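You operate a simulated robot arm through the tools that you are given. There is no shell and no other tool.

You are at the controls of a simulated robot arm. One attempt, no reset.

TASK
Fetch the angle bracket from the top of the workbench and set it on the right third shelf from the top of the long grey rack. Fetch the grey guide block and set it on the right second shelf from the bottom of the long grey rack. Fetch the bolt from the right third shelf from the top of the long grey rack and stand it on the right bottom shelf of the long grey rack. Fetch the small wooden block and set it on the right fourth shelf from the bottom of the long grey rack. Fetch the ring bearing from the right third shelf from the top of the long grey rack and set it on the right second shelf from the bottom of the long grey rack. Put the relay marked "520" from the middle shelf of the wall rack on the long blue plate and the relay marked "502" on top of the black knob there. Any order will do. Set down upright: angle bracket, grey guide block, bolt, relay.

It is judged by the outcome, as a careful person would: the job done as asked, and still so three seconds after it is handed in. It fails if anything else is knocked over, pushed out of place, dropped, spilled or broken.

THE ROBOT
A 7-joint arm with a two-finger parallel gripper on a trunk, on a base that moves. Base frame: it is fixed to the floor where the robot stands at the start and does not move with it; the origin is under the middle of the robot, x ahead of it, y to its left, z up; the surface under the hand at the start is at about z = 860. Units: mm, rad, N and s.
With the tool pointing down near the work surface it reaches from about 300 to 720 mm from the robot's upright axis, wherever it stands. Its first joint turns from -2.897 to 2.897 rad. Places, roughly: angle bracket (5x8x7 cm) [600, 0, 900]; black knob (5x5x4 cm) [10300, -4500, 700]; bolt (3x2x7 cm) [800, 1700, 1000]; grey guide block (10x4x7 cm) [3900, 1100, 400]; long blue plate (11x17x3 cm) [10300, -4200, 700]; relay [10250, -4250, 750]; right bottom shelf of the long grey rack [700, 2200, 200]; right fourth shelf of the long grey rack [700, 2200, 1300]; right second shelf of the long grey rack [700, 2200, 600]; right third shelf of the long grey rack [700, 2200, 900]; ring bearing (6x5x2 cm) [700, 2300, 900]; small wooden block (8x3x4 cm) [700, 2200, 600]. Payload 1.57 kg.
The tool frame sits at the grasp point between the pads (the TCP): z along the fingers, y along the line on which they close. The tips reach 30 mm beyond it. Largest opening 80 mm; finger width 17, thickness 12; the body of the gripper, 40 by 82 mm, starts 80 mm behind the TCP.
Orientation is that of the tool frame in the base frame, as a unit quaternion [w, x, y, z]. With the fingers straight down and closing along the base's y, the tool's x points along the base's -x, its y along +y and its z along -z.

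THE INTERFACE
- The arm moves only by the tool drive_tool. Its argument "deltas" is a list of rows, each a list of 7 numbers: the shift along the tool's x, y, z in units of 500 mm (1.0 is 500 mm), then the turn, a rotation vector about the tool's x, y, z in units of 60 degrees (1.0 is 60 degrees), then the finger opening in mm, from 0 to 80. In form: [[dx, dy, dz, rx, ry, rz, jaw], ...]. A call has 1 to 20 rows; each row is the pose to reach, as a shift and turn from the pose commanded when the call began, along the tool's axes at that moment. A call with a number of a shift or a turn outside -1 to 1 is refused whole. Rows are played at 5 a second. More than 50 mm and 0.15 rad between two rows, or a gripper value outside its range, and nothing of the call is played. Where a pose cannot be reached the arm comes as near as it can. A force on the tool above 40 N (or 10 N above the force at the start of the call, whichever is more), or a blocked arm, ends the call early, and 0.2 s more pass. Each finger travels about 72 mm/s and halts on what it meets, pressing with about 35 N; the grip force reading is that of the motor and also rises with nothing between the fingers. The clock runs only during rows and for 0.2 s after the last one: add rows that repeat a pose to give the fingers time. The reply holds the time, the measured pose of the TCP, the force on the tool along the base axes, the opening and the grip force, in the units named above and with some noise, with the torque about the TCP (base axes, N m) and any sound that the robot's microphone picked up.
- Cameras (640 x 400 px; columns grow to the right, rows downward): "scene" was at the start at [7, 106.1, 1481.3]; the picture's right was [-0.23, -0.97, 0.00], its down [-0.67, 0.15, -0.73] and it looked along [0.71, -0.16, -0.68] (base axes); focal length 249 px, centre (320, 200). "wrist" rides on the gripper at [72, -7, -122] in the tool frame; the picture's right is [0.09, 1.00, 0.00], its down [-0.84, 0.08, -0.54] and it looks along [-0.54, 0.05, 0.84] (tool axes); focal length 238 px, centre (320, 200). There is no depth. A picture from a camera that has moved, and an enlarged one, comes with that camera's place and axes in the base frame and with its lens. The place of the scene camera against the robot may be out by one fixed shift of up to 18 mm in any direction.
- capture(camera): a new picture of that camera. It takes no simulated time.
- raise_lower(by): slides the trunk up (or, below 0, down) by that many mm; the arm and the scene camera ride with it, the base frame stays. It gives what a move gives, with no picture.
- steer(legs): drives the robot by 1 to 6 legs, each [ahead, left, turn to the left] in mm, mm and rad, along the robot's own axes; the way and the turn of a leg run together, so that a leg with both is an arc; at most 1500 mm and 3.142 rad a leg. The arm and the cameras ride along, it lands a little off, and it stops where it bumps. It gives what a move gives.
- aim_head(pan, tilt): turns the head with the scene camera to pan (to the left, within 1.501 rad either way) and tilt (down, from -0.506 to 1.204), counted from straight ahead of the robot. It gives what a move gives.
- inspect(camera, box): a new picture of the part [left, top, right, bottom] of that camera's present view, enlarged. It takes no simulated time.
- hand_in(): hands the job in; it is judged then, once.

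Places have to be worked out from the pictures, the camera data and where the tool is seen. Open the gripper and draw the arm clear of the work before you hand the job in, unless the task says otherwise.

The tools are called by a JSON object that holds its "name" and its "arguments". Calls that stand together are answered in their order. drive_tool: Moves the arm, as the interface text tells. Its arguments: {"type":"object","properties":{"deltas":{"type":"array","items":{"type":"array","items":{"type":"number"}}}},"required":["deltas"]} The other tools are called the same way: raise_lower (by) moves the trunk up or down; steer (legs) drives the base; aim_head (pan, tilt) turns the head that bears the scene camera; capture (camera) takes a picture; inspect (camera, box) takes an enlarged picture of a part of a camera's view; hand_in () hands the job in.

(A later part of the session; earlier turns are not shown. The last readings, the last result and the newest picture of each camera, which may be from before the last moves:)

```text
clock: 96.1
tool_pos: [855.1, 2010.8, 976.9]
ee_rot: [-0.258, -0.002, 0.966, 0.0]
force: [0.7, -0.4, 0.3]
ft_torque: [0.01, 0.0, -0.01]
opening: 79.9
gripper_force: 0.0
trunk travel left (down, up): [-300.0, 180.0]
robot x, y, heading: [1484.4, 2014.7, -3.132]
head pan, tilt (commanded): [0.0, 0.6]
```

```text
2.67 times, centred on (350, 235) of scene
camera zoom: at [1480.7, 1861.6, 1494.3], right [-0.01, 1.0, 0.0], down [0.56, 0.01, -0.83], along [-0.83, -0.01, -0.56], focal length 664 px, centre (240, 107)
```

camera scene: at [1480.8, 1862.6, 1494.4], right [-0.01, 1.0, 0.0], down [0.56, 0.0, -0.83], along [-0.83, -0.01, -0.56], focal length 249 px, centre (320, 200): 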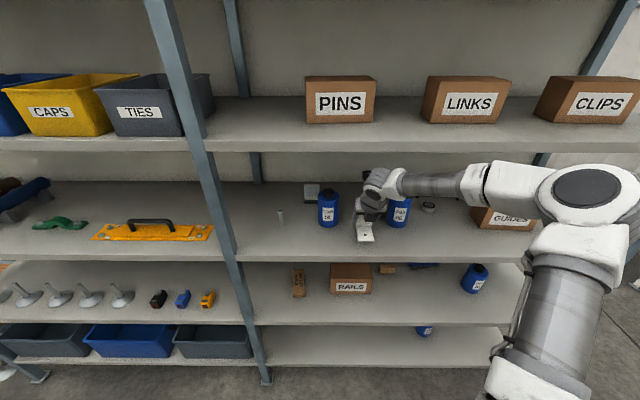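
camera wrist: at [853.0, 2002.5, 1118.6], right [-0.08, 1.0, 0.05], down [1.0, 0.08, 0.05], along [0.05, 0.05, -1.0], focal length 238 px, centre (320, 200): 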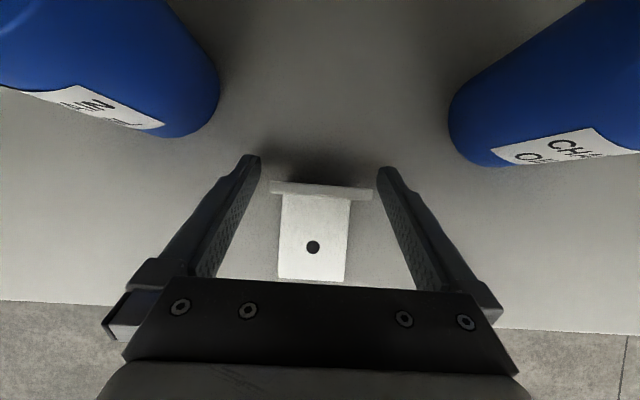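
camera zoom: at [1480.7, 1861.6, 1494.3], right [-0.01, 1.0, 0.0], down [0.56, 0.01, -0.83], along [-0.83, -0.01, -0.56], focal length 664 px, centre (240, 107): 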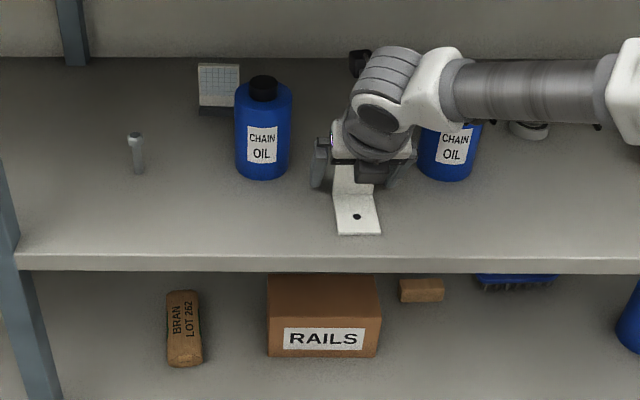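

The step was slightly over 50 mm; I resend with smaller steps.

{"name": "drive_tool", "arguments": {"deltas": [[0, 0, -0.06, 0, 0, 0, 80], [0, 0, -0.12, 0, 0, 0, 80], [-0.065, 0, -0.1575, 0, 0, 0, 80], [-0.13, 0, -0.195, 0, 0, 0, 80], [-0.195, 0, -0.2325, 0, 0, 0, 80], [-0.26, 0, -0.27, 0, 0, 0, 80]]}}

{"name": "capture", "arguments": {"camera": "wrist"}}

{"name": "inspect", "arguments": {"camera": "scene", "box": [230, 160, 470, 310]}}

```text
clock: 97.5
tool_pos: [1036.4, 2011.2, 1029.7]
ee_rot: [-0.259, -0.002, 0.966, 0.0]
force: [-1.4, -0.5, -0.7]
ft_torque: [-0.01, 0.02, 0.01]
opening: 80.0
gripper_force: 0.1
trunk travel left (down, up): [-300.0, 180.0]
robot x, y, heading: [1483.4, 2013.4, -3.133]
head pan, tilt (commanded): [0.0, 0.6]
```

```text
taken
camera wrist: at [1035.9, 2003.5, 1171.4], right [-0.08, 1.0, 0.05], down [1.0, 0.08, 0.05], along [0.05, 0.05, -1.0], focal length 238 px, centre (320, 200)
```

wrist: 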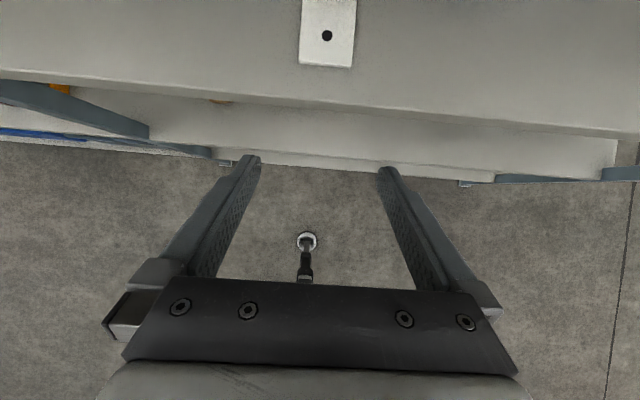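

```text
2.67 times, centred on (350, 235) of scene
camera zoom: at [1480.6, 1861.6, 1494.3], right [-0.01, 1.0, 0.0], down [0.56, 0.01, -0.83], along [-0.82, -0.01, -0.56], focal length 664 px, centre (240, 107)
```

zoom: 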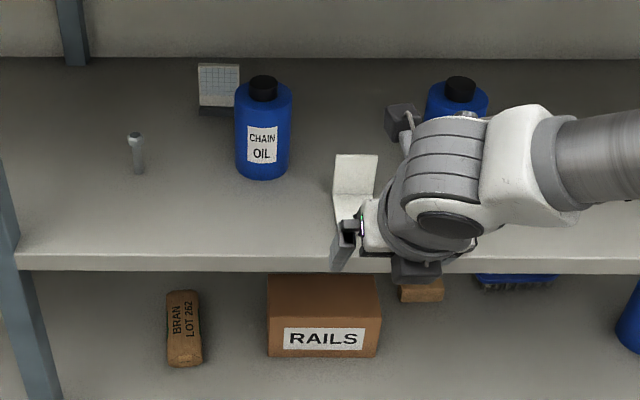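

The bracket stands upright. Next the bolt: I zoom in on it from the scene camera.

{"name": "inspect", "arguments": {"camera": "scene", "box": [256, 195, 304, 225]}}

```text
13.33 times, centred on (280, 210) of scene
camera zoom: at [1480.6, 1861.6, 1494.3], right [-0.01, 1.0, 0.0], down [0.56, 0.01, -0.83], along [-0.82, -0.01, -0.56], focal length 3318 px, centre (853, 67)
```

zoom: 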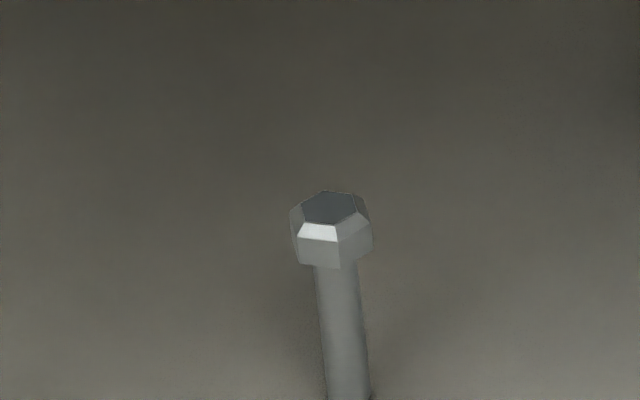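

The bolt stands on its shank with the hex head up. Before planning low-shelf work I look down at my own base to learn its extent.

{"name": "aim_head", "arguments": {"pan": 0.0, "tilt": 1.2}}

{"name": "capture", "arguments": {"camera": "scene"}}

```text
clock: 98.5
tool_pos: [1036.6, 2012.0, 1030.6]
ee_rot: [-0.259, -0.001, 0.966, 0.0]
force: [-0.2, 0.3, 0.2]
ft_torque: [0.0, 0.01, -0.01]
opening: 79.9
gripper_force: 0.1
trunk travel left (down, up): [-300.0, 180.0]
robot x, y, heading: [1480.5, 2012.4, -3.134]
head pan, tilt (commanded): [0.0, 1.201]
```

```text
taken
camera scene: at [1513.1, 1861.9, 1449.7], right [-0.01, 1.0, 0.0], down [0.93, 0.01, -0.36], along [-0.36, 0.0, -0.93], focal length 249 px, centre (320, 200)
```

scene: 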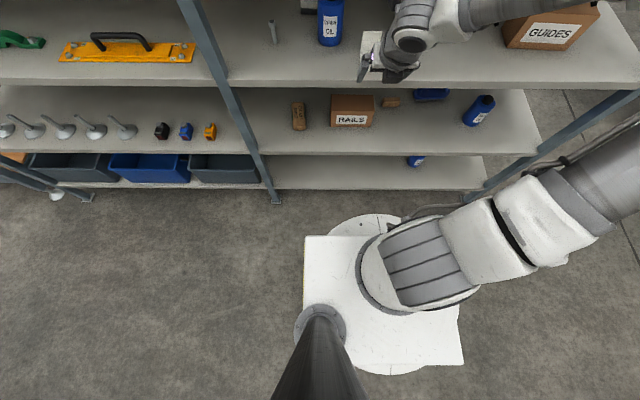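

I check what the wrist camera sees of my own base under the arm.

{"name": "inspect", "arguments": {"camera": "wrist", "box": [240, 200, 400, 300]}}

```text
4.00 times, centred on (320, 250) of wrist
camera zoom: at [1035.3, 2003.4, 1171.6], right [-0.08, 1.0, 0.05], down [1.0, 0.08, 0.05], along [0.05, 0.05, -1.0], focal length 953 px, centre (320, 0)
```

zoom: 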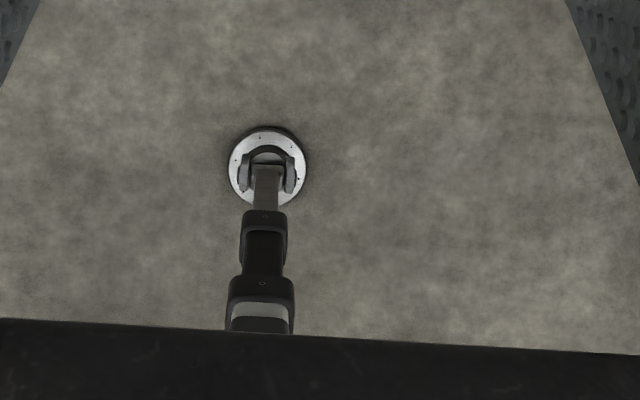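

The robot stands on slim legs (front foot ~180 mm ahead of its axis), so I can get close to the rack. I strafe toward the bolt and tilt the tool to 60° from vertical so the fingers can take its shank below the head.

{"name": "steer", "arguments": {"legs": [[0, 265, 0]]}}

{"name": "drive_tool", "arguments": {"deltas": [[0, 0, 0, 0, 0.1, 0, 80], [0, 0, 0, 0, 0.2, 0, 80], [0, 0, 0, 0, 0.3, 0, 80], [0, 0, 0, 0, 0.4, 0, 80], [0, 0, 0, 0, 0.5, 0, 80], [0, 0, 0, 0, 0.5, 0, 60]]}}

{"name": "capture", "arguments": {"camera": "wrist"}}

{"name": "aim_head", "arguments": {"pan": 0.0, "tilt": 0.6}}

{"name": "capture", "arguments": {"camera": "scene"}}

```text
clock: 101.0
tool_pos: [1039.9, 1756.3, 1029.3]
ee_rot: [-0.259, 0.001, 0.966, 0.001]
force: [0.2, -0.9, -0.2]
ft_torque: [0.02, 0.01, -0.01]
opening: 79.9
gripper_force: 0.1
trunk travel left (down, up): [-300.0, 180.0]
robot x, y, heading: [1480.4, 1760.8, -3.135]
head pan, tilt (commanded): [0.0, 1.201]
```

```text
clock: 102.4
tool_pos: [1002.7, 1755.9, 1034.6]
ee_rot: [-0.5, 0.0, 0.866, -0.001]
force: [0.4, 0.3, -0.7]
ft_torque: [-0.01, -0.02, -0.04]
opening: 60.0
gripper_force: 0.1
out of reach, approached as far as the arm can: row 4, 5, 6
trunk travel left (down, up): [-300.0, 180.0]
robot x, y, heading: [1484.4, 1757.9, -3.136]
head pan, tilt (commanded): [0.0, 1.201]
```

```text
taken
camera wrist: at [1072.8, 1748.2, 1158.7], right [-0.05, 1.0, 0.08], down [0.89, 0.08, -0.45], along [-0.46, 0.05, -0.89], focal length 238 px, centre (320, 200)
```

wrist: 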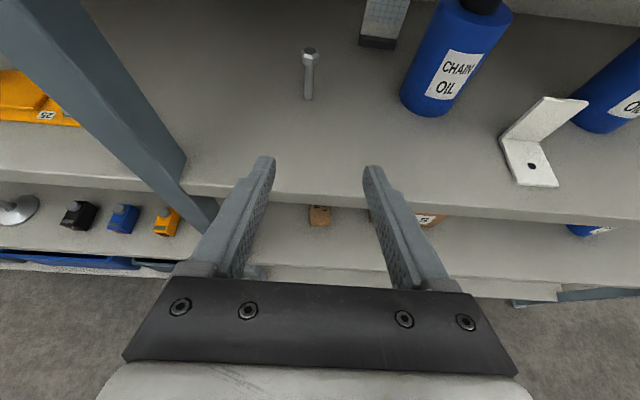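

```text
clock: 103.4
tool_pos: [1004.0, 1755.9, 1036.0]
ee_rot: [-0.5, 0.001, 0.866, 0.001]
force: [-0.8, 0.2, 0.6]
ft_torque: [0.01, -0.01, -0.05]
opening: 60.1
gripper_force: 0.0
trunk travel left (down, up): [-300.0, 180.0]
robot x, y, heading: [1483.5, 1760.3, -3.138]
head pan, tilt (commanded): [0.0, 0.6]
```

```text
taken
camera scene: at [1482.5, 1605.2, 1494.2], right [-0.01, 1.0, 0.0], down [0.57, 0.0, -0.82], along [-0.82, -0.01, -0.57], focal length 249 px, centre (320, 200)
```

scene: 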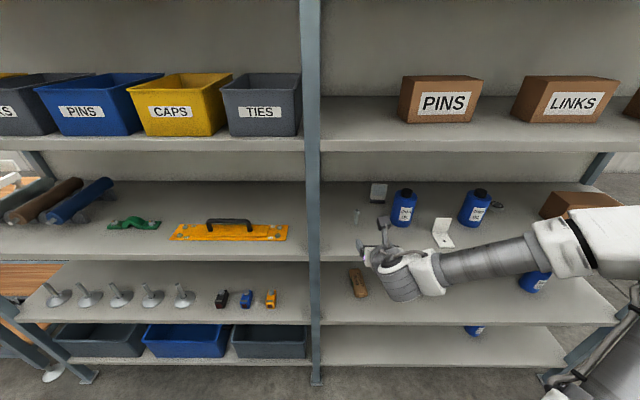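

The bolt is visible at roughly (805, 1737). I zoom in for an accurate fix.

{"name": "inspect", "arguments": {"camera": "wrist", "box": [272, 35, 352, 115]}}

{"name": "inspect", "arguments": {"camera": "wrist", "box": [150, 130, 350, 255]}}

```text
5.00 times, centred on (312, 75) of wrist
camera zoom: at [1072.9, 1748.1, 1158.8], right [-0.05, 1.0, 0.08], down [0.89, 0.08, -0.45], along [-0.46, 0.05, -0.89], focal length 1192 px, centre (360, 825)
```

zoom: 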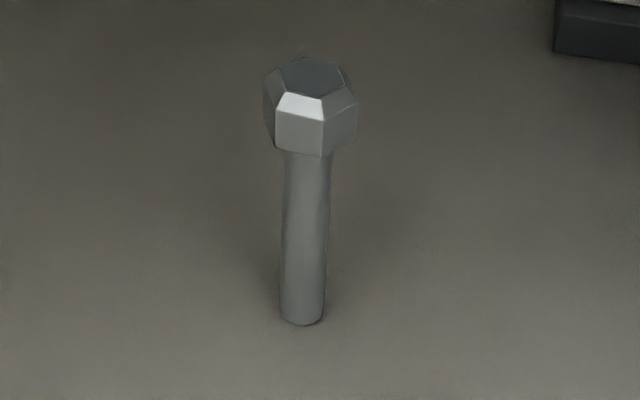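

```text
3.20 times, centred on (250, 192) of wrist
camera zoom: at [1072.9, 1748.1, 1158.8], right [-0.05, 1.0, 0.08], down [0.89, 0.08, -0.45], along [-0.46, 0.05, -0.89], focal length 763 px, centre (544, 224)
```

zoom: 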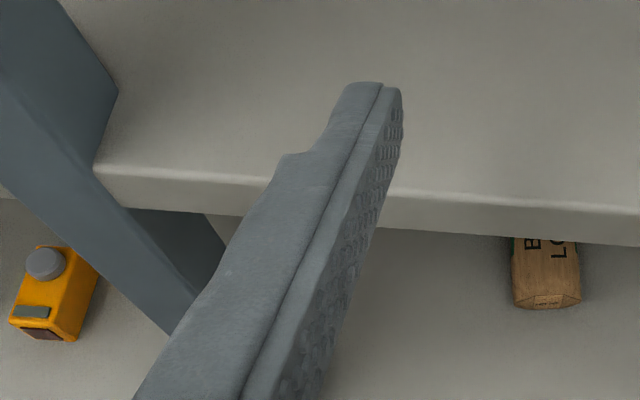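

The shank is ~12 mm in diameter, axis at y≈1737.7, x≈800–808 depending on shelf height. I move to a pre-grasp point about 110 mm in front of it for a second view.

{"name": "drive_tool", "arguments": {"deltas": [[0.0083, -0.009, 0.0645, 0, 0, 0, 60], [0.0167, -0.018, 0.129, 0, 0, 0, 60], [0.025, -0.027, 0.193, 0, 0, 0, 60], [0.0334, -0.036, 0.2578, 0, 0, 0, 60], [0.0334, -0.036, 0.2578, 0, 0, 0, 60]]}}

{"name": "capture", "arguments": {"camera": "wrist"}}

{"name": "inspect", "arguments": {"camera": "wrist", "box": [264, 40, 392, 120]}}

```text
clock: 104.6
tool_pos: [882.9, 1736.6, 984.3]
ee_rot: [-0.5, 0.0, 0.866, 0.001]
force: [0.3, -0.2, -0.5]
ft_torque: [0.03, 0.01, 0.03]
opening: 59.9
gripper_force: 0.1
trunk travel left (down, up): [-300.0, 180.0]
robot x, y, heading: [1485.7, 1761.2, -3.132]
head pan, tilt (commanded): [0.0, 0.6]
```

```text
taken
camera wrist: at [952.2, 1729.2, 1107.9], right [-0.05, 1.0, 0.08], down [0.89, 0.08, -0.45], along [-0.46, 0.05, -0.89], focal length 238 px, centre (320, 200)
```

wrist: 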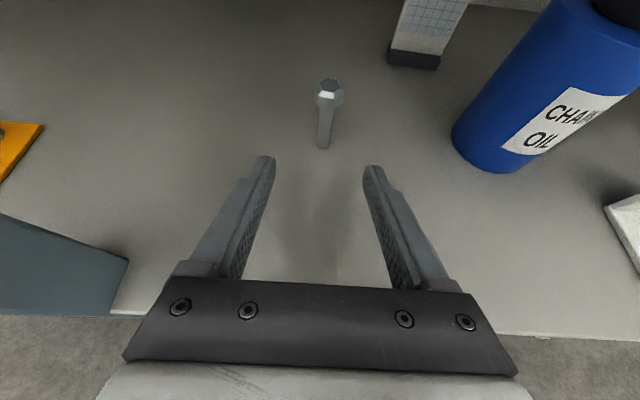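

```text
5.00 times, centred on (328, 80) of wrist
camera zoom: at [952.2, 1729.2, 1107.9], right [-0.05, 1.0, 0.08], down [0.89, 0.08, -0.45], along [-0.46, 0.05, -0.89], focal length 1192 px, centre (280, 800)
```

zoom: 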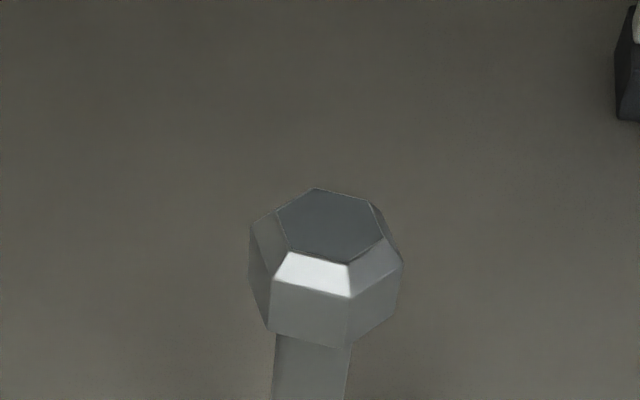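

Two views give the shelf at z≈938 and the bolt axis at (809, 1737.8), top z≈1001. I lower to z≈966 and slide forward so the shank is between the pads.

{"name": "drive_tool", "arguments": {"deltas": [[-0.0312, 0.002, 0.018, 0, 0, 0, 60], [0.006, 0.002, 0.082, 0, 0, 0, 60], [0.0428, 0.002, 0.1462, 0, 0, 0, 60], [0.0428, 0.002, 0.1462, 0, 0, 0, 60]]}}

{"name": "capture", "arguments": {"camera": "wrist"}}

{"name": "inspect", "arguments": {"camera": "wrist", "box": [240, 110, 400, 210]}}

```text
clock: 105.6
tool_pos: [809.9, 1738.3, 965.3]
ee_rot: [-0.501, -0.001, 0.866, 0.0]
force: [0.1, -0.5, 0.0]
ft_torque: [0.0, 0.02, 0.01]
opening: 59.7
gripper_force: 0.0
trunk travel left (down, up): [-300.0, 180.0]
robot x, y, heading: [1481.8, 1761.2, -3.135]
head pan, tilt (commanded): [0.0, 0.6]
```

```text
taken
camera wrist: at [878.2, 1731.3, 1090.5], right [-0.05, 1.0, 0.08], down [0.89, 0.08, -0.45], along [-0.46, 0.05, -0.89], focal length 238 px, centre (320, 200)
```

wrist: 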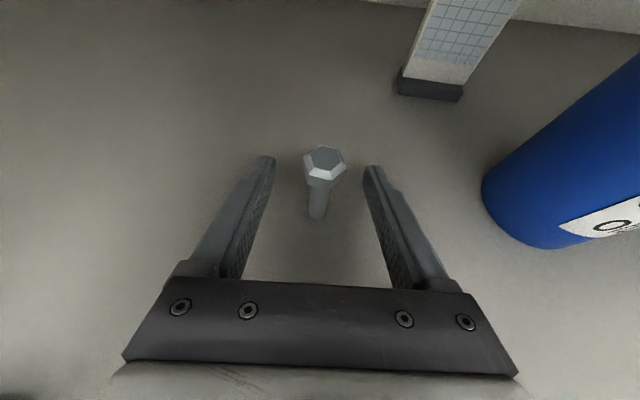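

```text
4.00 times, centred on (320, 160) of wrist
camera zoom: at [878.2, 1731.3, 1090.5], right [-0.05, 1.0, 0.08], down [0.89, 0.08, -0.45], along [-0.46, 0.05, -0.89], focal length 953 px, centre (320, 360)
```

zoom: 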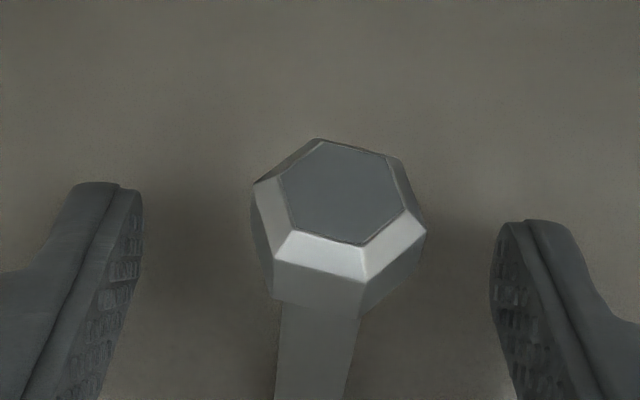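

The shank is between the pads, ~1 mm off-centre. I correct by 1 mm and close gently in stages.

{"name": "drive_tool", "arguments": {"deltas": [[0, -0.0022, 0, 0, 0, 0, 60], [0, -0.0022, 0, 0, 0, 0, 40], [0, -0.0022, 0, 0, 0, 0, 24], [0, -0.0022, 0, 0, 0, 0, 17], [0, -0.0022, 0, 0, 0, 0, 13], [0, -0.0022, 0, 0, 0, 0, 9], [0, -0.0022, 0, 0, 0, 0, 3], [0, -0.0022, 0, 0, 0, 0, 3]]}}

{"name": "inspect", "arguments": {"camera": "wrist", "box": [240, 110, 400, 210]}}

```text
clock: 107.4
tool_pos: [810.2, 1738.6, 965.9]
ee_rot: [-0.501, 0.0, 0.866, 0.0]
force: [-0.1, 0.0, 1.0]
ft_torque: [0.02, -0.01, -0.05]
opening: 9.9
gripper_force: 27.8
trunk travel left (down, up): [-300.0, 180.0]
robot x, y, heading: [1486.9, 1762.0, -3.13]
head pan, tilt (commanded): [0.0, 0.6]
```

```text
4.00 times, centred on (320, 160) of wrist
camera zoom: at [878.5, 1729.6, 1090.4], right [-0.05, 1.0, 0.08], down [0.89, 0.08, -0.45], along [-0.46, 0.05, -0.89], focal length 953 px, centre (320, 360)
```

zoom: 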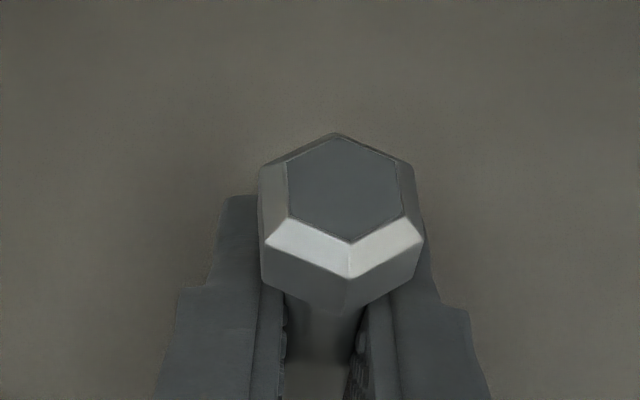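

The bolt is gripped (9.9 mm). I lift 15 mm first to check the hold, then 20 mm more.

{"name": "drive_tool", "arguments": {"deltas": [[0, 0, 0, 0, 0, 0, 0], [0.013, 0, -0.0075, 0, 0, 0, 0], [0.026, 0, -0.015, 0, 0, 0, 0], [0.045, 0, -0.026, 0, 0, 0, 0], [0.0606, 0, -0.035, 0, 0, 0, 0], [0.0606, 0, -0.035, 0, 0, 0, 0]]}}

{"name": "capture", "arguments": {"camera": "wrist"}}

{"name": "inspect", "arguments": {"camera": "scene", "box": [310, 170, 470, 270]}}

```text
clock: 108.8
tool_pos: [809.6, 1737.4, 1000.5]
ee_rot: [-0.5, 0.0, 0.866, 0.0]
force: [-0.7, -0.9, -0.2]
ft_torque: [0.02, 0.01, 0.03]
opening: 10.3
gripper_force: 27.7
trunk travel left (down, up): [-300.0, 180.0]
robot x, y, heading: [1483.7, 1760.1, -3.133]
head pan, tilt (commanded): [0.0, 0.6]
```

```text
taken
camera wrist: at [879.0, 1728.7, 1125.6], right [-0.05, 1.0, 0.08], down [0.89, 0.08, -0.45], along [-0.46, 0.05, -0.89], focal length 238 px, centre (320, 200)
```

wrist: 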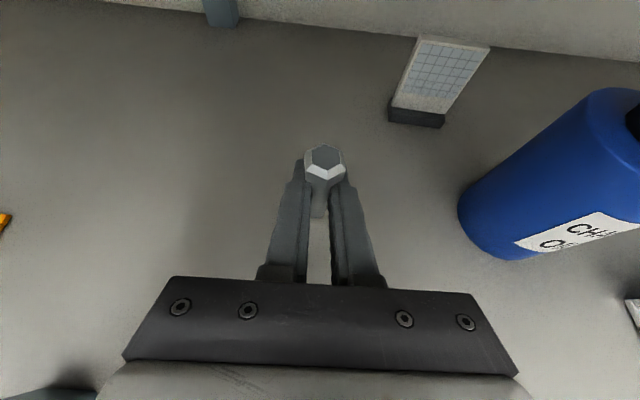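

```text
4.00 times, centred on (390, 220) of scene
camera zoom: at [1482.4, 1605.2, 1494.3], right [-0.01, 1.0, 0.0], down [0.56, 0.0, -0.83], along [-0.83, -0.01, -0.56], focal length 995 px, centre (40, 120)
```

zoom: 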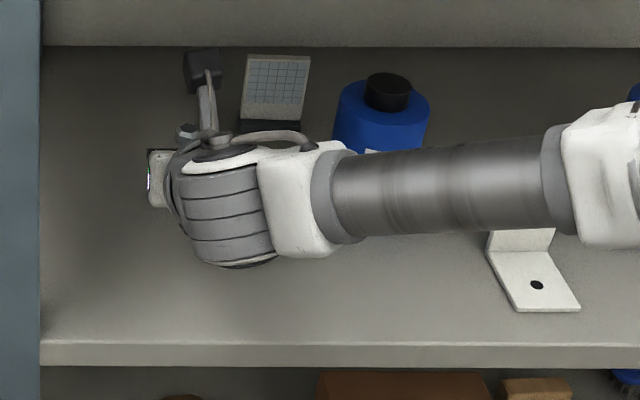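

The bolt is held vertically. I back the base out 260 mm with the arm as is, then lower the trunk fully.

{"name": "steer", "arguments": {"legs": [[-260, 0, 0]]}}

{"name": "raise_lower", "arguments": {"by": -300}}

{"name": "capture", "arguments": {"camera": "scene"}}

{"name": "capture", "arguments": {"camera": "wrist"}}

```text
clock: 111.0
tool_pos: [1064.9, 1736.9, 1002.1]
ee_rot: [-0.5, -0.001, 0.866, 0.0]
force: [1.0, 1.5, -0.8]
ft_torque: [-0.02, -0.05, 0.01]
opening: 9.8
gripper_force: 28.0
trunk travel left (down, up): [-300.0, 180.0]
robot x, y, heading: [1739.1, 1762.3, -3.137]
head pan, tilt (commanded): [0.0, 0.6]
```

```text
clock: 114.0
tool_pos: [1064.5, 1738.2, 703.7]
ee_rot: [-0.5, -0.001, 0.866, -0.001]
force: [-0.2, 0.1, -0.9]
ft_torque: [-0.03, -0.02, 0.02]
opening: 10.0
gripper_force: 28.1
trunk travel left (down, up): [0.0, 480.0]
robot x, y, heading: [1736.1, 1757.6, -3.137]
head pan, tilt (commanded): [0.0, 0.6]
```

```text
taken
camera scene: at [1738.0, 1607.2, 1194.3], right [-0.01, 1.0, 0.0], down [0.56, 0.0, -0.83], along [-0.83, -0.01, -0.56], focal length 249 px, centre (320, 200)
```

scene: 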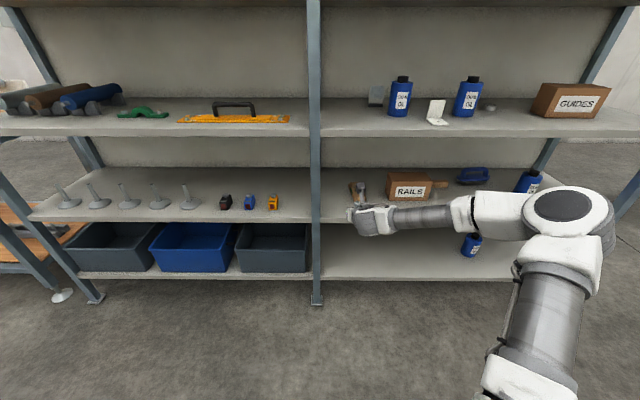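

```text
taken
camera wrist: at [1134.4, 1729.7, 825.5], right [-0.05, 1.0, 0.08], down [0.89, 0.08, -0.45], along [-0.46, 0.05, -0.89], focal length 238 px, centre (320, 200)
```

wrist: 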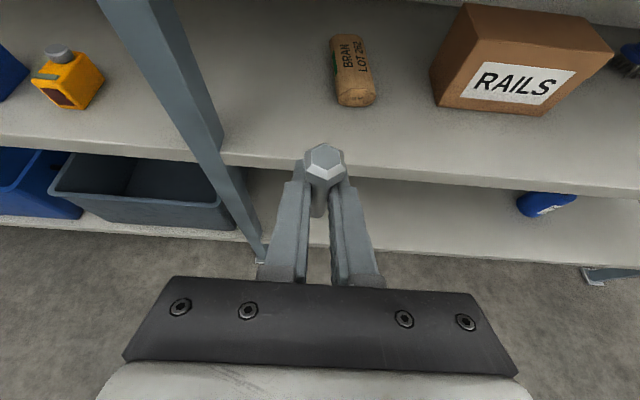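

All clear. I lower the arm about 450 mm in the open space in front of the rack, bringing the hand slightly closer.

{"name": "drive_tool", "arguments": {"deltas": [[-0.0839, 0, 0.0346, 0, 0, 0, 0], [-0.1678, 0, 0.0692, 0, 0, 0, 0], [-0.2517, 0, 0.1038, 0, 0, 0, 0], [-0.3356, 0, 0.1384, 0, 0, 0, 0], [-0.4195, 0, 0.173, 0, 0, 0, 0], [-0.5034, 0, 0.2076, 0, 0, 0, 0], [-0.5873, 0, 0.2422, 0, 0, 0, 0], [-0.6712, 0, 0.2768, 0, 0, 0, 0]]}}

{"name": "capture", "arguments": {"camera": "scene"}}

{"name": "capture", "arguments": {"camera": "wrist"}}

```text
clock: 115.8
tool_pos: [1080.1, 1693.7, 426.3]
ee_rot: [-0.473, 0.023, 0.88, 0.034]
force: [-0.5, 0.3, 0.5]
ft_torque: [-0.02, 0.0, 0.0]
opening: 10.2
gripper_force: 27.8
out of reach, approached as far as the arm can: row 4, 5, 6, 7, 8
trunk travel left (down, up): [0.0, 480.0]
robot x, y, heading: [1737.1, 1760.7, -3.131]
head pan, tilt (commanded): [0.0, 0.6]
```

```text
taken
camera scene: at [1738.0, 1607.2, 1194.3], right [-0.01, 1.0, 0.0], down [0.56, 0.0, -0.83], along [-0.83, -0.01, -0.56], focal length 249 px, centre (320, 200)
```

scene: 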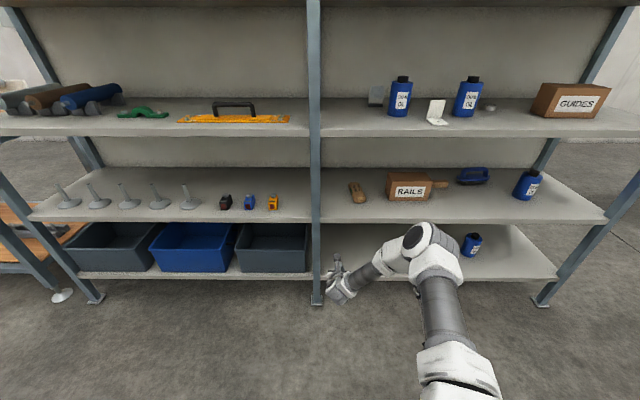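

```text
taken
camera wrist: at [1142.3, 1675.2, 553.1], right [0.02, 0.99, 0.11], down [0.92, 0.03, -0.4], along [-0.4, 0.11, -0.91], focal length 238 px, centre (320, 200)
```

wrist: 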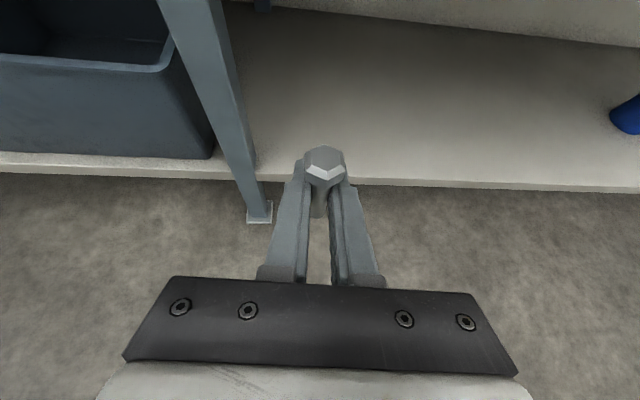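

At 60° tilt close-in low poses exceed a wrist limit (arm drifted sideways); farther out (≈800 mm ahead) should work. I back up 220 mm for free space and restore the tool orientation at a higher, farther point.

{"name": "steer", "arguments": {"legs": [[-220, 0, 0]]}}

{"name": "drive_tool", "arguments": {"deltas": [[0.067, 0.023, -0.0185, 0.02, 0.0145, -0.0014, 0], [0.134, 0.046, -0.037, 0.039, 0.029, -0.0028, 0], [0.201, 0.069, -0.0555, 0.0585, 0.0435, -0.004, 0], [0.268, 0.092, -0.074, 0.078, 0.058, -0.0055, 0], [0.268, 0.092, -0.074, 0.078, 0.058, -0.0055, 0]]}}

```text
clock: 117.9
tool_pos: [1296.7, 1693.7, 427.2]
ee_rot: [-0.474, 0.021, 0.88, 0.033]
force: [-0.4, 0.3, 0.0]
ft_torque: [0.02, 0.01, 0.03]
opening: 10.0
gripper_force: 28.3
trunk travel left (down, up): [0.0, 480.0]
robot x, y, heading: [1956.2, 1768.6, -3.135]
head pan, tilt (commanded): [0.0, 0.6]
```

```text
clock: 119.1
tool_pos: [1254.8, 1738.9, 560.7]
ee_rot: [-0.501, 0.0, 0.865, -0.001]
force: [0.9, 0.3, -0.8]
ft_torque: [-0.02, -0.01, -0.02]
opening: 10.2
gripper_force: 28.2
out of reach, approached as far as the arm can: row 1
trunk travel left (down, up): [0.0, 480.0]
robot x, y, heading: [1954.0, 1766.1, -3.132]
head pan, tilt (commanded): [0.0, 0.6]
```

Restored (60° tilt, F≈700 mm). Now forward to ≈795 mm from my axis, then straight down toward z≈246, all in free space.

{"name": "drive_tool", "arguments": {"deltas": [[0.0475, 0, 0.0822, 0, 0, 0, 0], [0.095, 0, 0.1645, 0, 0, 0, 0], [0.0171, 0, 0.2095, 0, 0, 0, 0], [-0.0609, 0, 0.2545, 0, 0, 0, 0], [-0.1388, 0, 0.2995, 0, 0, 0, 0], [-0.2167, 0, 0.3445, 0, 0, 0, 0], [-0.2947, 0, 0.3895, 0, 0, 0, 0]]}}

{"name": "capture", "arguments": {"camera": "wrist"}}

```text
clock: 120.7
tool_pos: [1178.9, 1720.7, 477.8]
ee_rot: [-0.496, 0.002, 0.868, 0.003]
force: [1.0, -0.2, -0.8]
ft_torque: [-0.02, -0.05, -0.02]
opening: 10.0
gripper_force: 27.9
out of reach, approached as far as the arm can: row 4, 5, 6, 7
trunk travel left (down, up): [0.0, 480.0]
robot x, y, heading: [1952.4, 1761.9, -3.133]
head pan, tilt (commanded): [0.0, 0.6]
```

```text
taken
camera wrist: at [1247.1, 1710.7, 601.4], right [-0.04, 1.0, 0.08], down [0.89, 0.07, -0.44], along [-0.45, 0.06, -0.89], focal length 238 px, centre (320, 200)
```

wrist: 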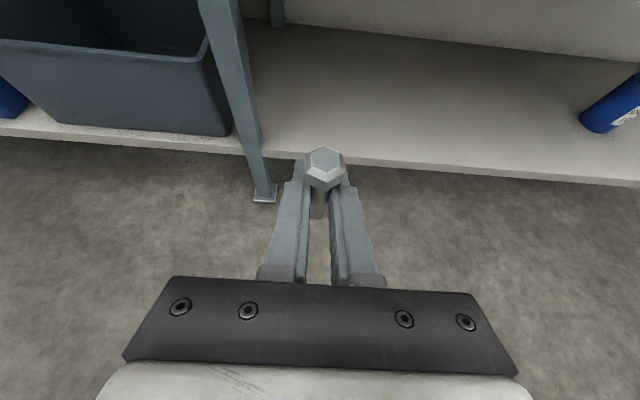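

I look at the arm's actual configuration to understand the reach limit.

{"name": "aim_head", "arguments": {"pan": -0.5, "tilt": 0.9}}

{"name": "capture", "arguments": {"camera": "scene"}}

```text
clock: 121.6
tool_pos: [1178.8, 1721.1, 477.6]
ee_rot: [-0.495, 0.003, 0.869, 0.005]
force: [0.1, -0.2, -0.9]
ft_torque: [-0.01, 0.03, 0.01]
opening: 9.9
gripper_force: 27.6
trunk travel left (down, up): [0.0, 480.0]
robot x, y, heading: [1952.8, 1762.8, -3.132]
head pan, tilt (commanded): [-0.499, 0.901]
```

```text
taken
camera scene: at [1975.0, 1645.4, 1169.5], right [0.47, 0.88, 0.0], down [0.69, -0.37, -0.62], along [-0.55, 0.29, -0.78], focal length 249 px, centre (320, 200)
```

scene: 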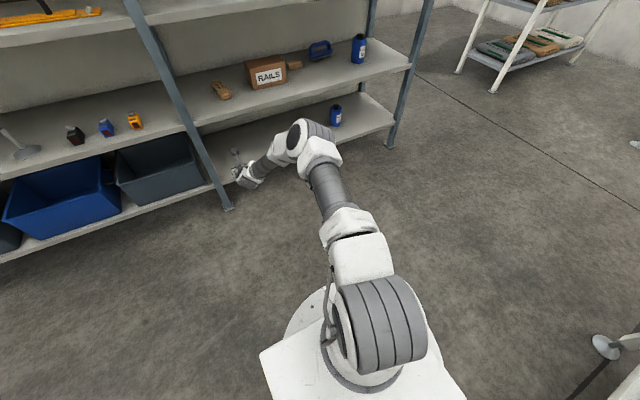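

The shoulder is ~740 mm high with the trunk down, so a 60° grasp can't reach the bottom shelf; a 45° tilt at ~740 mm ahead can. I'll return the bolt to its old spot on the third shelf and regrasp it at 45°. First trunk back up.

{"name": "raise_lower", "arguments": {"by": 300}}

{"name": "drive_tool", "arguments": {"deltas": [[0.048, 0.005, -0.066, 0.0015, 0.0017, 0, 0], [0.097, 0.011, -0.133, 0.003, 0.0034, 0, 0], [0.145, 0.016, -0.199, 0.0045, 0.005, 0, 0], [0.193, 0.021, -0.265, 0.006, 0.0068, 0, 0], [0.242, 0.027, -0.332, 0.0075, 0.0085, 0, 0], [0.29, 0.032, -0.398, 0.009, 0.0103, 0, 0]]}}

{"name": "capture", "arguments": {"camera": "wrist"}}

```text
clock: 124.6
tool_pos: [1178.8, 1720.4, 777.5]
ee_rot: [-0.495, 0.002, 0.869, 0.003]
force: [-0.2, 0.6, -0.9]
ft_torque: [-0.03, -0.04, 0.02]
opening: 9.9
gripper_force: 28.0
trunk travel left (down, up): [-300.0, 180.0]
robot x, y, heading: [1957.2, 1764.0, -3.137]
head pan, tilt (commanded): [-0.499, 0.901]
```

```text
clock: 126.0
tool_pos: [1277.8, 1735.3, 1003.7]
ee_rot: [-0.5, -0.001, 0.866, -0.001]
force: [-0.1, -0.3, -0.6]
ft_torque: [0.0, -0.02, 0.02]
opening: 10.0
gripper_force: 27.9
trunk travel left (down, up): [-300.0, 180.0]
robot x, y, heading: [1952.6, 1766.0, -3.134]
head pan, tilt (commanded): [-0.499, 0.901]
```

```text
taken
camera wrist: at [1347.1, 1726.4, 1127.0], right [-0.05, 1.0, 0.08], down [0.89, 0.08, -0.45], along [-0.46, 0.05, -0.89], focal length 238 px, centre (320, 200)
```

wrist: 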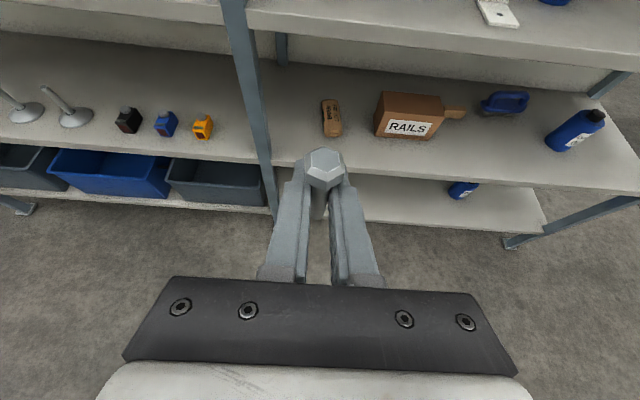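

Bolt still secure. I drive 415 mm forward so the bolt is over the third shelf again.

{"name": "steer", "arguments": {"legs": [[415, 0, 0]]}}

{"name": "capture", "arguments": {"camera": "wrist"}}

```text
clock: 129.3
tool_pos: [855.4, 1728.0, 1003.3]
ee_rot: [-0.499, -0.001, 0.866, 0.0]
force: [-0.6, 0.7, -0.7]
ft_torque: [-0.01, -0.04, 0.03]
opening: 9.9
gripper_force: 27.7
trunk travel left (down, up): [-300.0, 180.0]
robot x, y, heading: [1533.4, 1761.8, -3.134]
head pan, tilt (commanded): [-0.499, 0.901]
```

```text
taken
camera wrist: at [925.9, 1719.7, 1126.9], right [-0.05, 1.0, 0.08], down [0.89, 0.08, -0.45], along [-0.46, 0.05, -0.89], focal length 238 px, centre (320, 200)
```

wrist: 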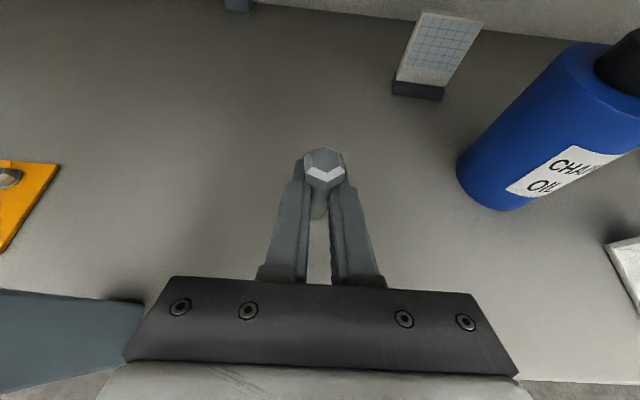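

I lower 34 mm to just above the shelf and check force, then creep.

{"name": "drive_tool", "arguments": {"deltas": [[-0.0295, 0, 0.017, 0, 0, 0, 0], [-0.0589, 0, 0.034, 0, 0, 0, 0], [-0.0589, 0, 0.034, 0, 0, 0, 0]]}}

```text
clock: 130.1
tool_pos: [855.3, 1729.0, 968.9]
ee_rot: [-0.5, -0.001, 0.866, -0.001]
force: [0.8, 0.5, -0.1]
ft_torque: [0.0, 0.03, 0.01]
opening: 9.9
gripper_force: 27.7
trunk travel left (down, up): [-300.0, 180.0]
robot x, y, heading: [1530.7, 1759.6, -3.129]
head pan, tilt (commanded): [-0.499, 0.901]
```

No contact at z≈968.9; I creep down 2 mm.

{"name": "drive_tool", "arguments": {"deltas": [[-0.0035, 0, 0.002, 0, 0, 0, 0], [-0.0035, 0, 0.002, 0, 0, 0, 0]]}}

```text
clock: 130.7
tool_pos: [854.7, 1727.2, 969.1]
ee_rot: [-0.501, -0.002, 0.865, -0.001]
force: [-1.1, -0.3, 7.5]
ft_torque: [-0.03, -0.01, 0.0]
opening: 9.7
gripper_force: 28.0
trunk travel left (down, up): [-300.0, 180.0]
robot x, y, heading: [1533.0, 1761.4, -3.127]
head pan, tilt (commanded): [-0.499, 0.901]
```

Contact (7.5 N). I open the fingers slowly.

{"name": "drive_tool", "arguments": {"deltas": [[0, 0, 0, 0, 0, 0, 12], [0, 0, 0, 0, 0, 0, 16], [0, 0, 0, 0, 0, 0, 26], [0, 0, 0, 0, 0, 0, 42], [0, 0, 0, 0, 0, 0, 60]]}}

{"name": "capture", "arguments": {"camera": "wrist"}}

```text
clock: 131.9
tool_pos: [855.6, 1727.2, 967.1]
ee_rot: [-0.5, -0.001, 0.866, -0.001]
force: [0.2, 0.6, 0.0]
ft_torque: [-0.02, -0.02, 0.01]
opening: 60.1
gripper_force: 0.2
trunk travel left (down, up): [-300.0, 180.0]
robot x, y, heading: [1532.1, 1764.1, -3.125]
head pan, tilt (commanded): [-0.499, 0.901]
```

```text
taken
camera wrist: at [924.9, 1719.8, 1090.7], right [-0.05, 1.0, 0.08], down [0.89, 0.08, -0.45], along [-0.46, 0.05, -0.89], focal length 238 px, centre (320, 200)
```

wrist: 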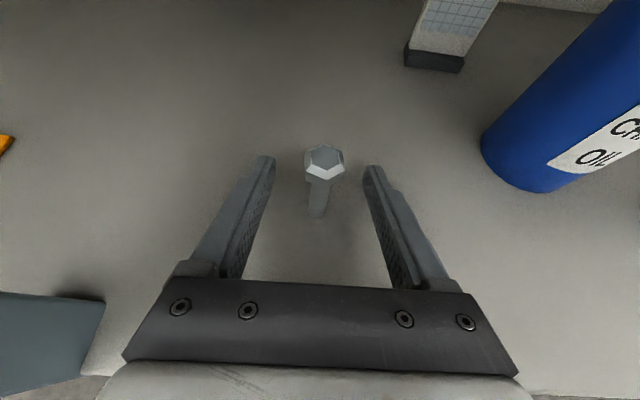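

The bolt stands at (855, 1727). I back the open fingers straight out, rise 20 mm, and re-tilt to 45°.

{"name": "drive_tool", "arguments": {"deltas": [[-0.0475, 0, -0.0822, 0, 0, 0, 60], [-0.095, 0, -0.1645, 0, 0, 0, 60], [-0.0604, 0, -0.1845, 0, 0, 0, 60], [-0.0604, 0, -0.1845, 0, -0.125, 0, 60], [-0.0604, 0, -0.1845, 0, -0.25, 0, 60], [-0.0604, 0, -0.1845, 0, -0.25, 0, 60]]}}

{"name": "capture", "arguments": {"camera": "wrist"}}

{"name": "inspect", "arguments": {"camera": "wrist", "box": [240, 40, 400, 140]}}

```text
clock: 133.3
tool_pos: [951.1, 1729.8, 986.8]
ee_rot: [-0.382, -0.002, 0.924, 0.0]
force: [-0.2, 1.3, -0.4]
ft_torque: [-0.02, -0.02, -0.01]
opening: 60.0
gripper_force: 0.0
trunk travel left (down, up): [-300.0, 180.0]
robot x, y, heading: [1534.3, 1757.3, -3.128]
head pan, tilt (commanded): [-0.499, 0.901]
```

```text
taken
camera wrist: at [986.7, 1720.3, 1124.2], right [-0.07, 1.0, 0.07], down [0.97, 0.08, -0.21], along [-0.21, 0.05, -0.98], focal length 238 px, centre (320, 200)
```

wrist: 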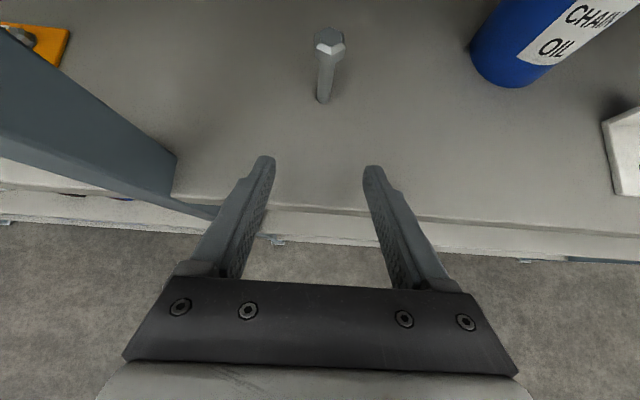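

```text
4.00 times, centred on (320, 90) of wrist
camera zoom: at [986.7, 1720.3, 1124.2], right [-0.07, 1.0, 0.07], down [0.97, 0.08, -0.21], along [-0.21, 0.05, -0.98], focal length 953 px, centre (320, 640)
```

zoom: 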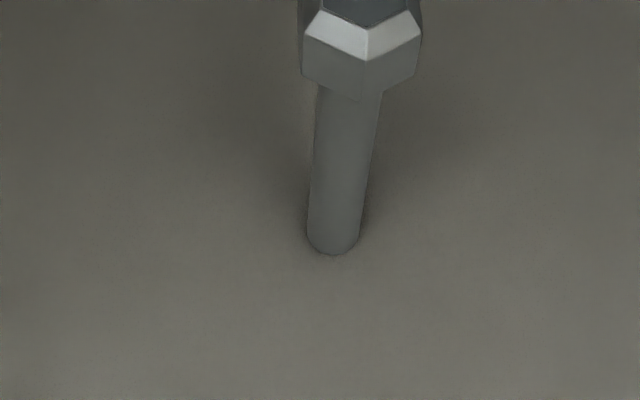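

The bolt base is at ≈(857, 1727). I lower and advance at 45° so the shank lies just ahead of the TCP between the pads.

{"name": "drive_tool", "arguments": {"deltas": [[-0.0247, 0, 0.0247, 0, 0, 0, 60], [0.0389, 0, 0.0884, 0, 0, 0, 60], [0.1026, 0, 0.152, 0, 0, 0, 60], [0.1026, 0, 0.152, 0, 0, 0, 60]]}}

{"name": "capture", "arguments": {"camera": "wrist"}}

{"name": "inspect", "arguments": {"camera": "wrist", "box": [240, 120, 400, 220]}}

```text
clock: 134.3
tool_pos: [859.9, 1727.5, 968.8]
ee_rot: [-0.383, -0.003, 0.924, -0.001]
force: [0.1, 0.2, -0.1]
ft_torque: [-0.02, 0.02, -0.03]
opening: 60.0
gripper_force: 0.2
trunk travel left (down, up): [-300.0, 180.0]
robot x, y, heading: [1531.7, 1758.7, -3.127]
head pan, tilt (commanded): [-0.499, 0.901]
```

```text
taken
camera wrist: at [896.2, 1720.1, 1106.3], right [-0.07, 1.0, 0.07], down [0.97, 0.08, -0.21], along [-0.21, 0.05, -0.98], focal length 238 px, centre (320, 200)
```

wrist: 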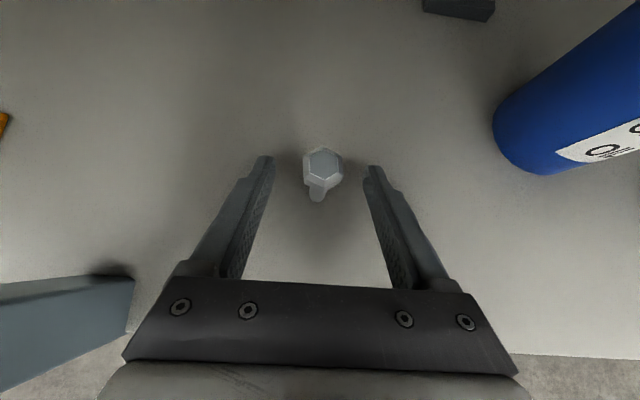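

```text
4.00 times, centred on (320, 170) of wrist
camera zoom: at [896.2, 1720.1, 1106.3], right [-0.07, 1.0, 0.07], down [0.97, 0.08, -0.21], along [-0.21, 0.05, -0.98], focal length 953 px, centre (320, 320)
```

zoom: 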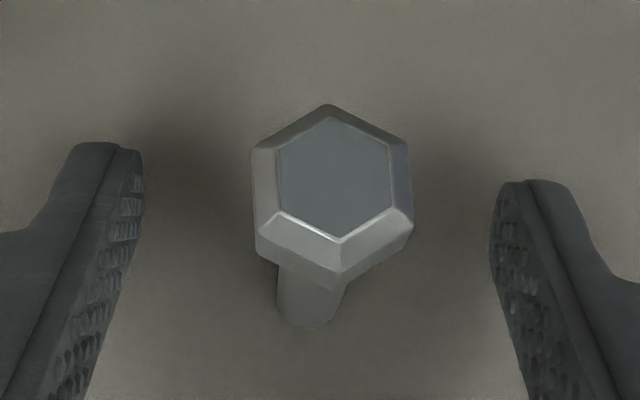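

The head's flats are parallel to the pads; bolt is ~1.2 mm toward -y. I correct and close in stages.

{"name": "drive_tool", "arguments": {"deltas": [[0, -0.0022, 0, 0, 0, 0, 60], [0, -0.0022, 0, 0, 0, 0, 40], [0, -0.0022, 0, 0, 0, 0, 24], [0, -0.0022, 0, 0, 0, 0, 16], [0, -0.0022, 0, 0, 0, 0, 12], [0, -0.0022, 0, 0, 0, 0, 6], [0, -0.0022, 0, 0, 0, 0, 0], [0, -0.0022, 0, 0, 0, 0, 0]]}}

{"name": "capture", "arguments": {"camera": "wrist"}}

{"name": "inspect", "arguments": {"camera": "wrist", "box": [240, 120, 400, 220]}}

```text
clock: 136.1
tool_pos: [860.8, 1728.0, 969.0]
ee_rot: [-0.382, -0.002, 0.924, -0.001]
force: [-0.1, 0.2, 0.0]
ft_torque: [-0.01, -0.02, 0.01]
opening: 9.9
gripper_force: 28.4
trunk travel left (down, up): [-300.0, 180.0]
robot x, y, heading: [1532.2, 1757.3, -3.13]
head pan, tilt (commanded): [-0.499, 0.901]
```

```text
taken
camera wrist: at [896.2, 1719.0, 1106.6], right [-0.07, 1.0, 0.07], down [0.97, 0.08, -0.21], along [-0.21, 0.05, -0.98], focal length 238 px, centre (320, 200)
```

wrist: 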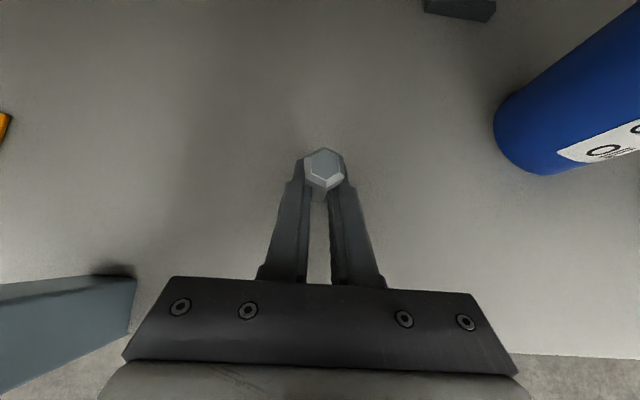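

```text
4.00 times, centred on (320, 170) of wrist
camera zoom: at [896.2, 1719.0, 1106.6], right [-0.07, 1.0, 0.07], down [0.97, 0.08, -0.21], along [-0.21, 0.05, -0.98], focal length 953 px, centre (320, 320)
```

zoom: 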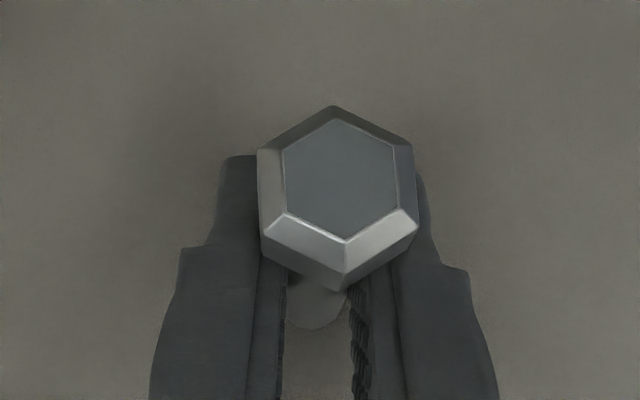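

Gripped on the shank at 45°. I lift 25 mm, then back the base out.

{"name": "drive_tool", "arguments": {"deltas": [[0.012, 0, -0.012, 0, 0, 0, 0], [0.0354, 0, -0.0354, 0, 0, 0, 0], [0.0354, 0, -0.0354, 0, 0, 0, 0]]}}

{"name": "steer", "arguments": {"legs": [[-400, 0, 0]]}}

{"name": "raise_lower", "arguments": {"by": -300}}

{"name": "capture", "arguments": {"camera": "wrist"}}

```text
clock: 136.9
tool_pos: [861.5, 1726.6, 995.0]
ee_rot: [-0.383, -0.001, 0.924, -0.001]
force: [-0.4, 0.5, -0.8]
ft_torque: [0.01, -0.03, -0.03]
opening: 9.8
gripper_force: 28.3
trunk travel left (down, up): [-300.0, 180.0]
robot x, y, heading: [1533.4, 1760.7, -3.134]
head pan, tilt (commanded): [-0.499, 0.901]
```

```text
clock: 140.1
tool_pos: [1263.5, 1734.7, 995.4]
ee_rot: [-0.382, 0.0, 0.924, 0.0]
force: [0.0, 0.2, -0.8]
ft_torque: [0.04, 0.02, 0.02]
opening: 9.9
gripper_force: 27.8
trunk travel left (down, up): [-300.0, 180.0]
robot x, y, heading: [1934.1, 1764.9, -3.139]
head pan, tilt (commanded): [-0.499, 0.901]
```

```text
clock: 143.1
tool_pos: [1263.6, 1734.0, 694.9]
ee_rot: [-0.383, 0.002, 0.924, 0.001]
force: [0.4, -0.9, -0.6]
ft_torque: [0.02, 0.0, -0.02]
opening: 9.9
gripper_force: 28.0
trunk travel left (down, up): [0.0, 480.0]
robot x, y, heading: [1936.1, 1761.1, -3.136]
head pan, tilt (commanded): [-0.499, 0.901]
```

```text
taken
camera wrist: at [1299.4, 1726.5, 832.3], right [-0.06, 1.0, 0.06], down [0.98, 0.07, -0.21], along [-0.21, 0.05, -0.98], focal length 238 px, centre (320, 200)
```

wrist: 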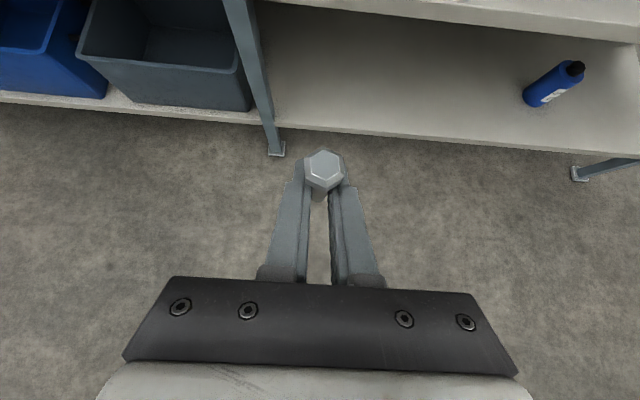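

I extend to ~735 mm ahead and lower to z≈335 in free space, watching for reach limits.

{"name": "drive_tool", "arguments": {"deltas": [[0.0445, 0, 0.0445, 0, 0, 0, 0], [0.089, 0, 0.089, 0, 0, 0, 0], [0.0254, 0, 0.1526, 0, 0, 0, 0], [-0.0382, 0, 0.2162, 0, 0, 0, 0], [-0.1018, 0, 0.2798, 0, 0, 0, 0], [-0.1654, 0, 0.3434, 0, 0, 0, 0], [-0.229, 0, 0.407, 0, 0, 0, 0], [-0.2926, 0, 0.4706, 0, 0, 0, 0], [-0.3562, 0, 0.5342, 0, 0, 0, 0], [-0.4198, 0, 0.5978, 0, 0, 0, 0]]}}

{"name": "capture", "arguments": {"camera": "wrist"}}

```text
clock: 145.3
tool_pos: [1211.0, 1727.0, 420.1]
ee_rot: [-0.382, 0.0, 0.924, 0.0]
force: [-0.4, 0.8, -1.4]
ft_torque: [0.02, -0.01, 0.01]
opening: 10.0
gripper_force: 28.5
out of reach, approached as far as the arm can: row 9, 10
trunk travel left (down, up): [0.0, 480.0]
robot x, y, heading: [1932.2, 1764.9, -3.132]
head pan, tilt (commanded): [-0.499, 0.901]
```

```text
taken
camera wrist: at [1246.3, 1718.1, 557.4], right [-0.06, 1.0, 0.07], down [0.98, 0.08, -0.21], along [-0.21, 0.05, -0.98], focal length 238 px, centre (320, 200)
```

wrist: 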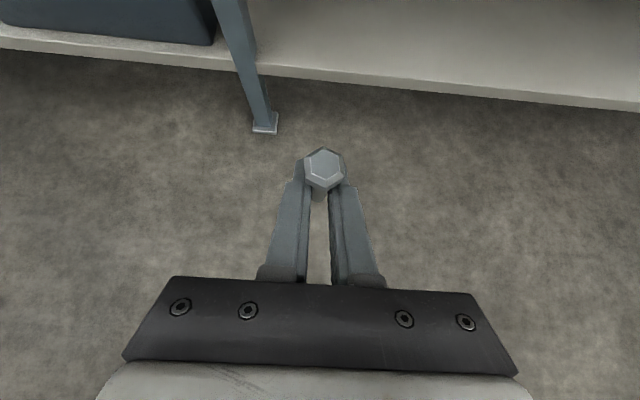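

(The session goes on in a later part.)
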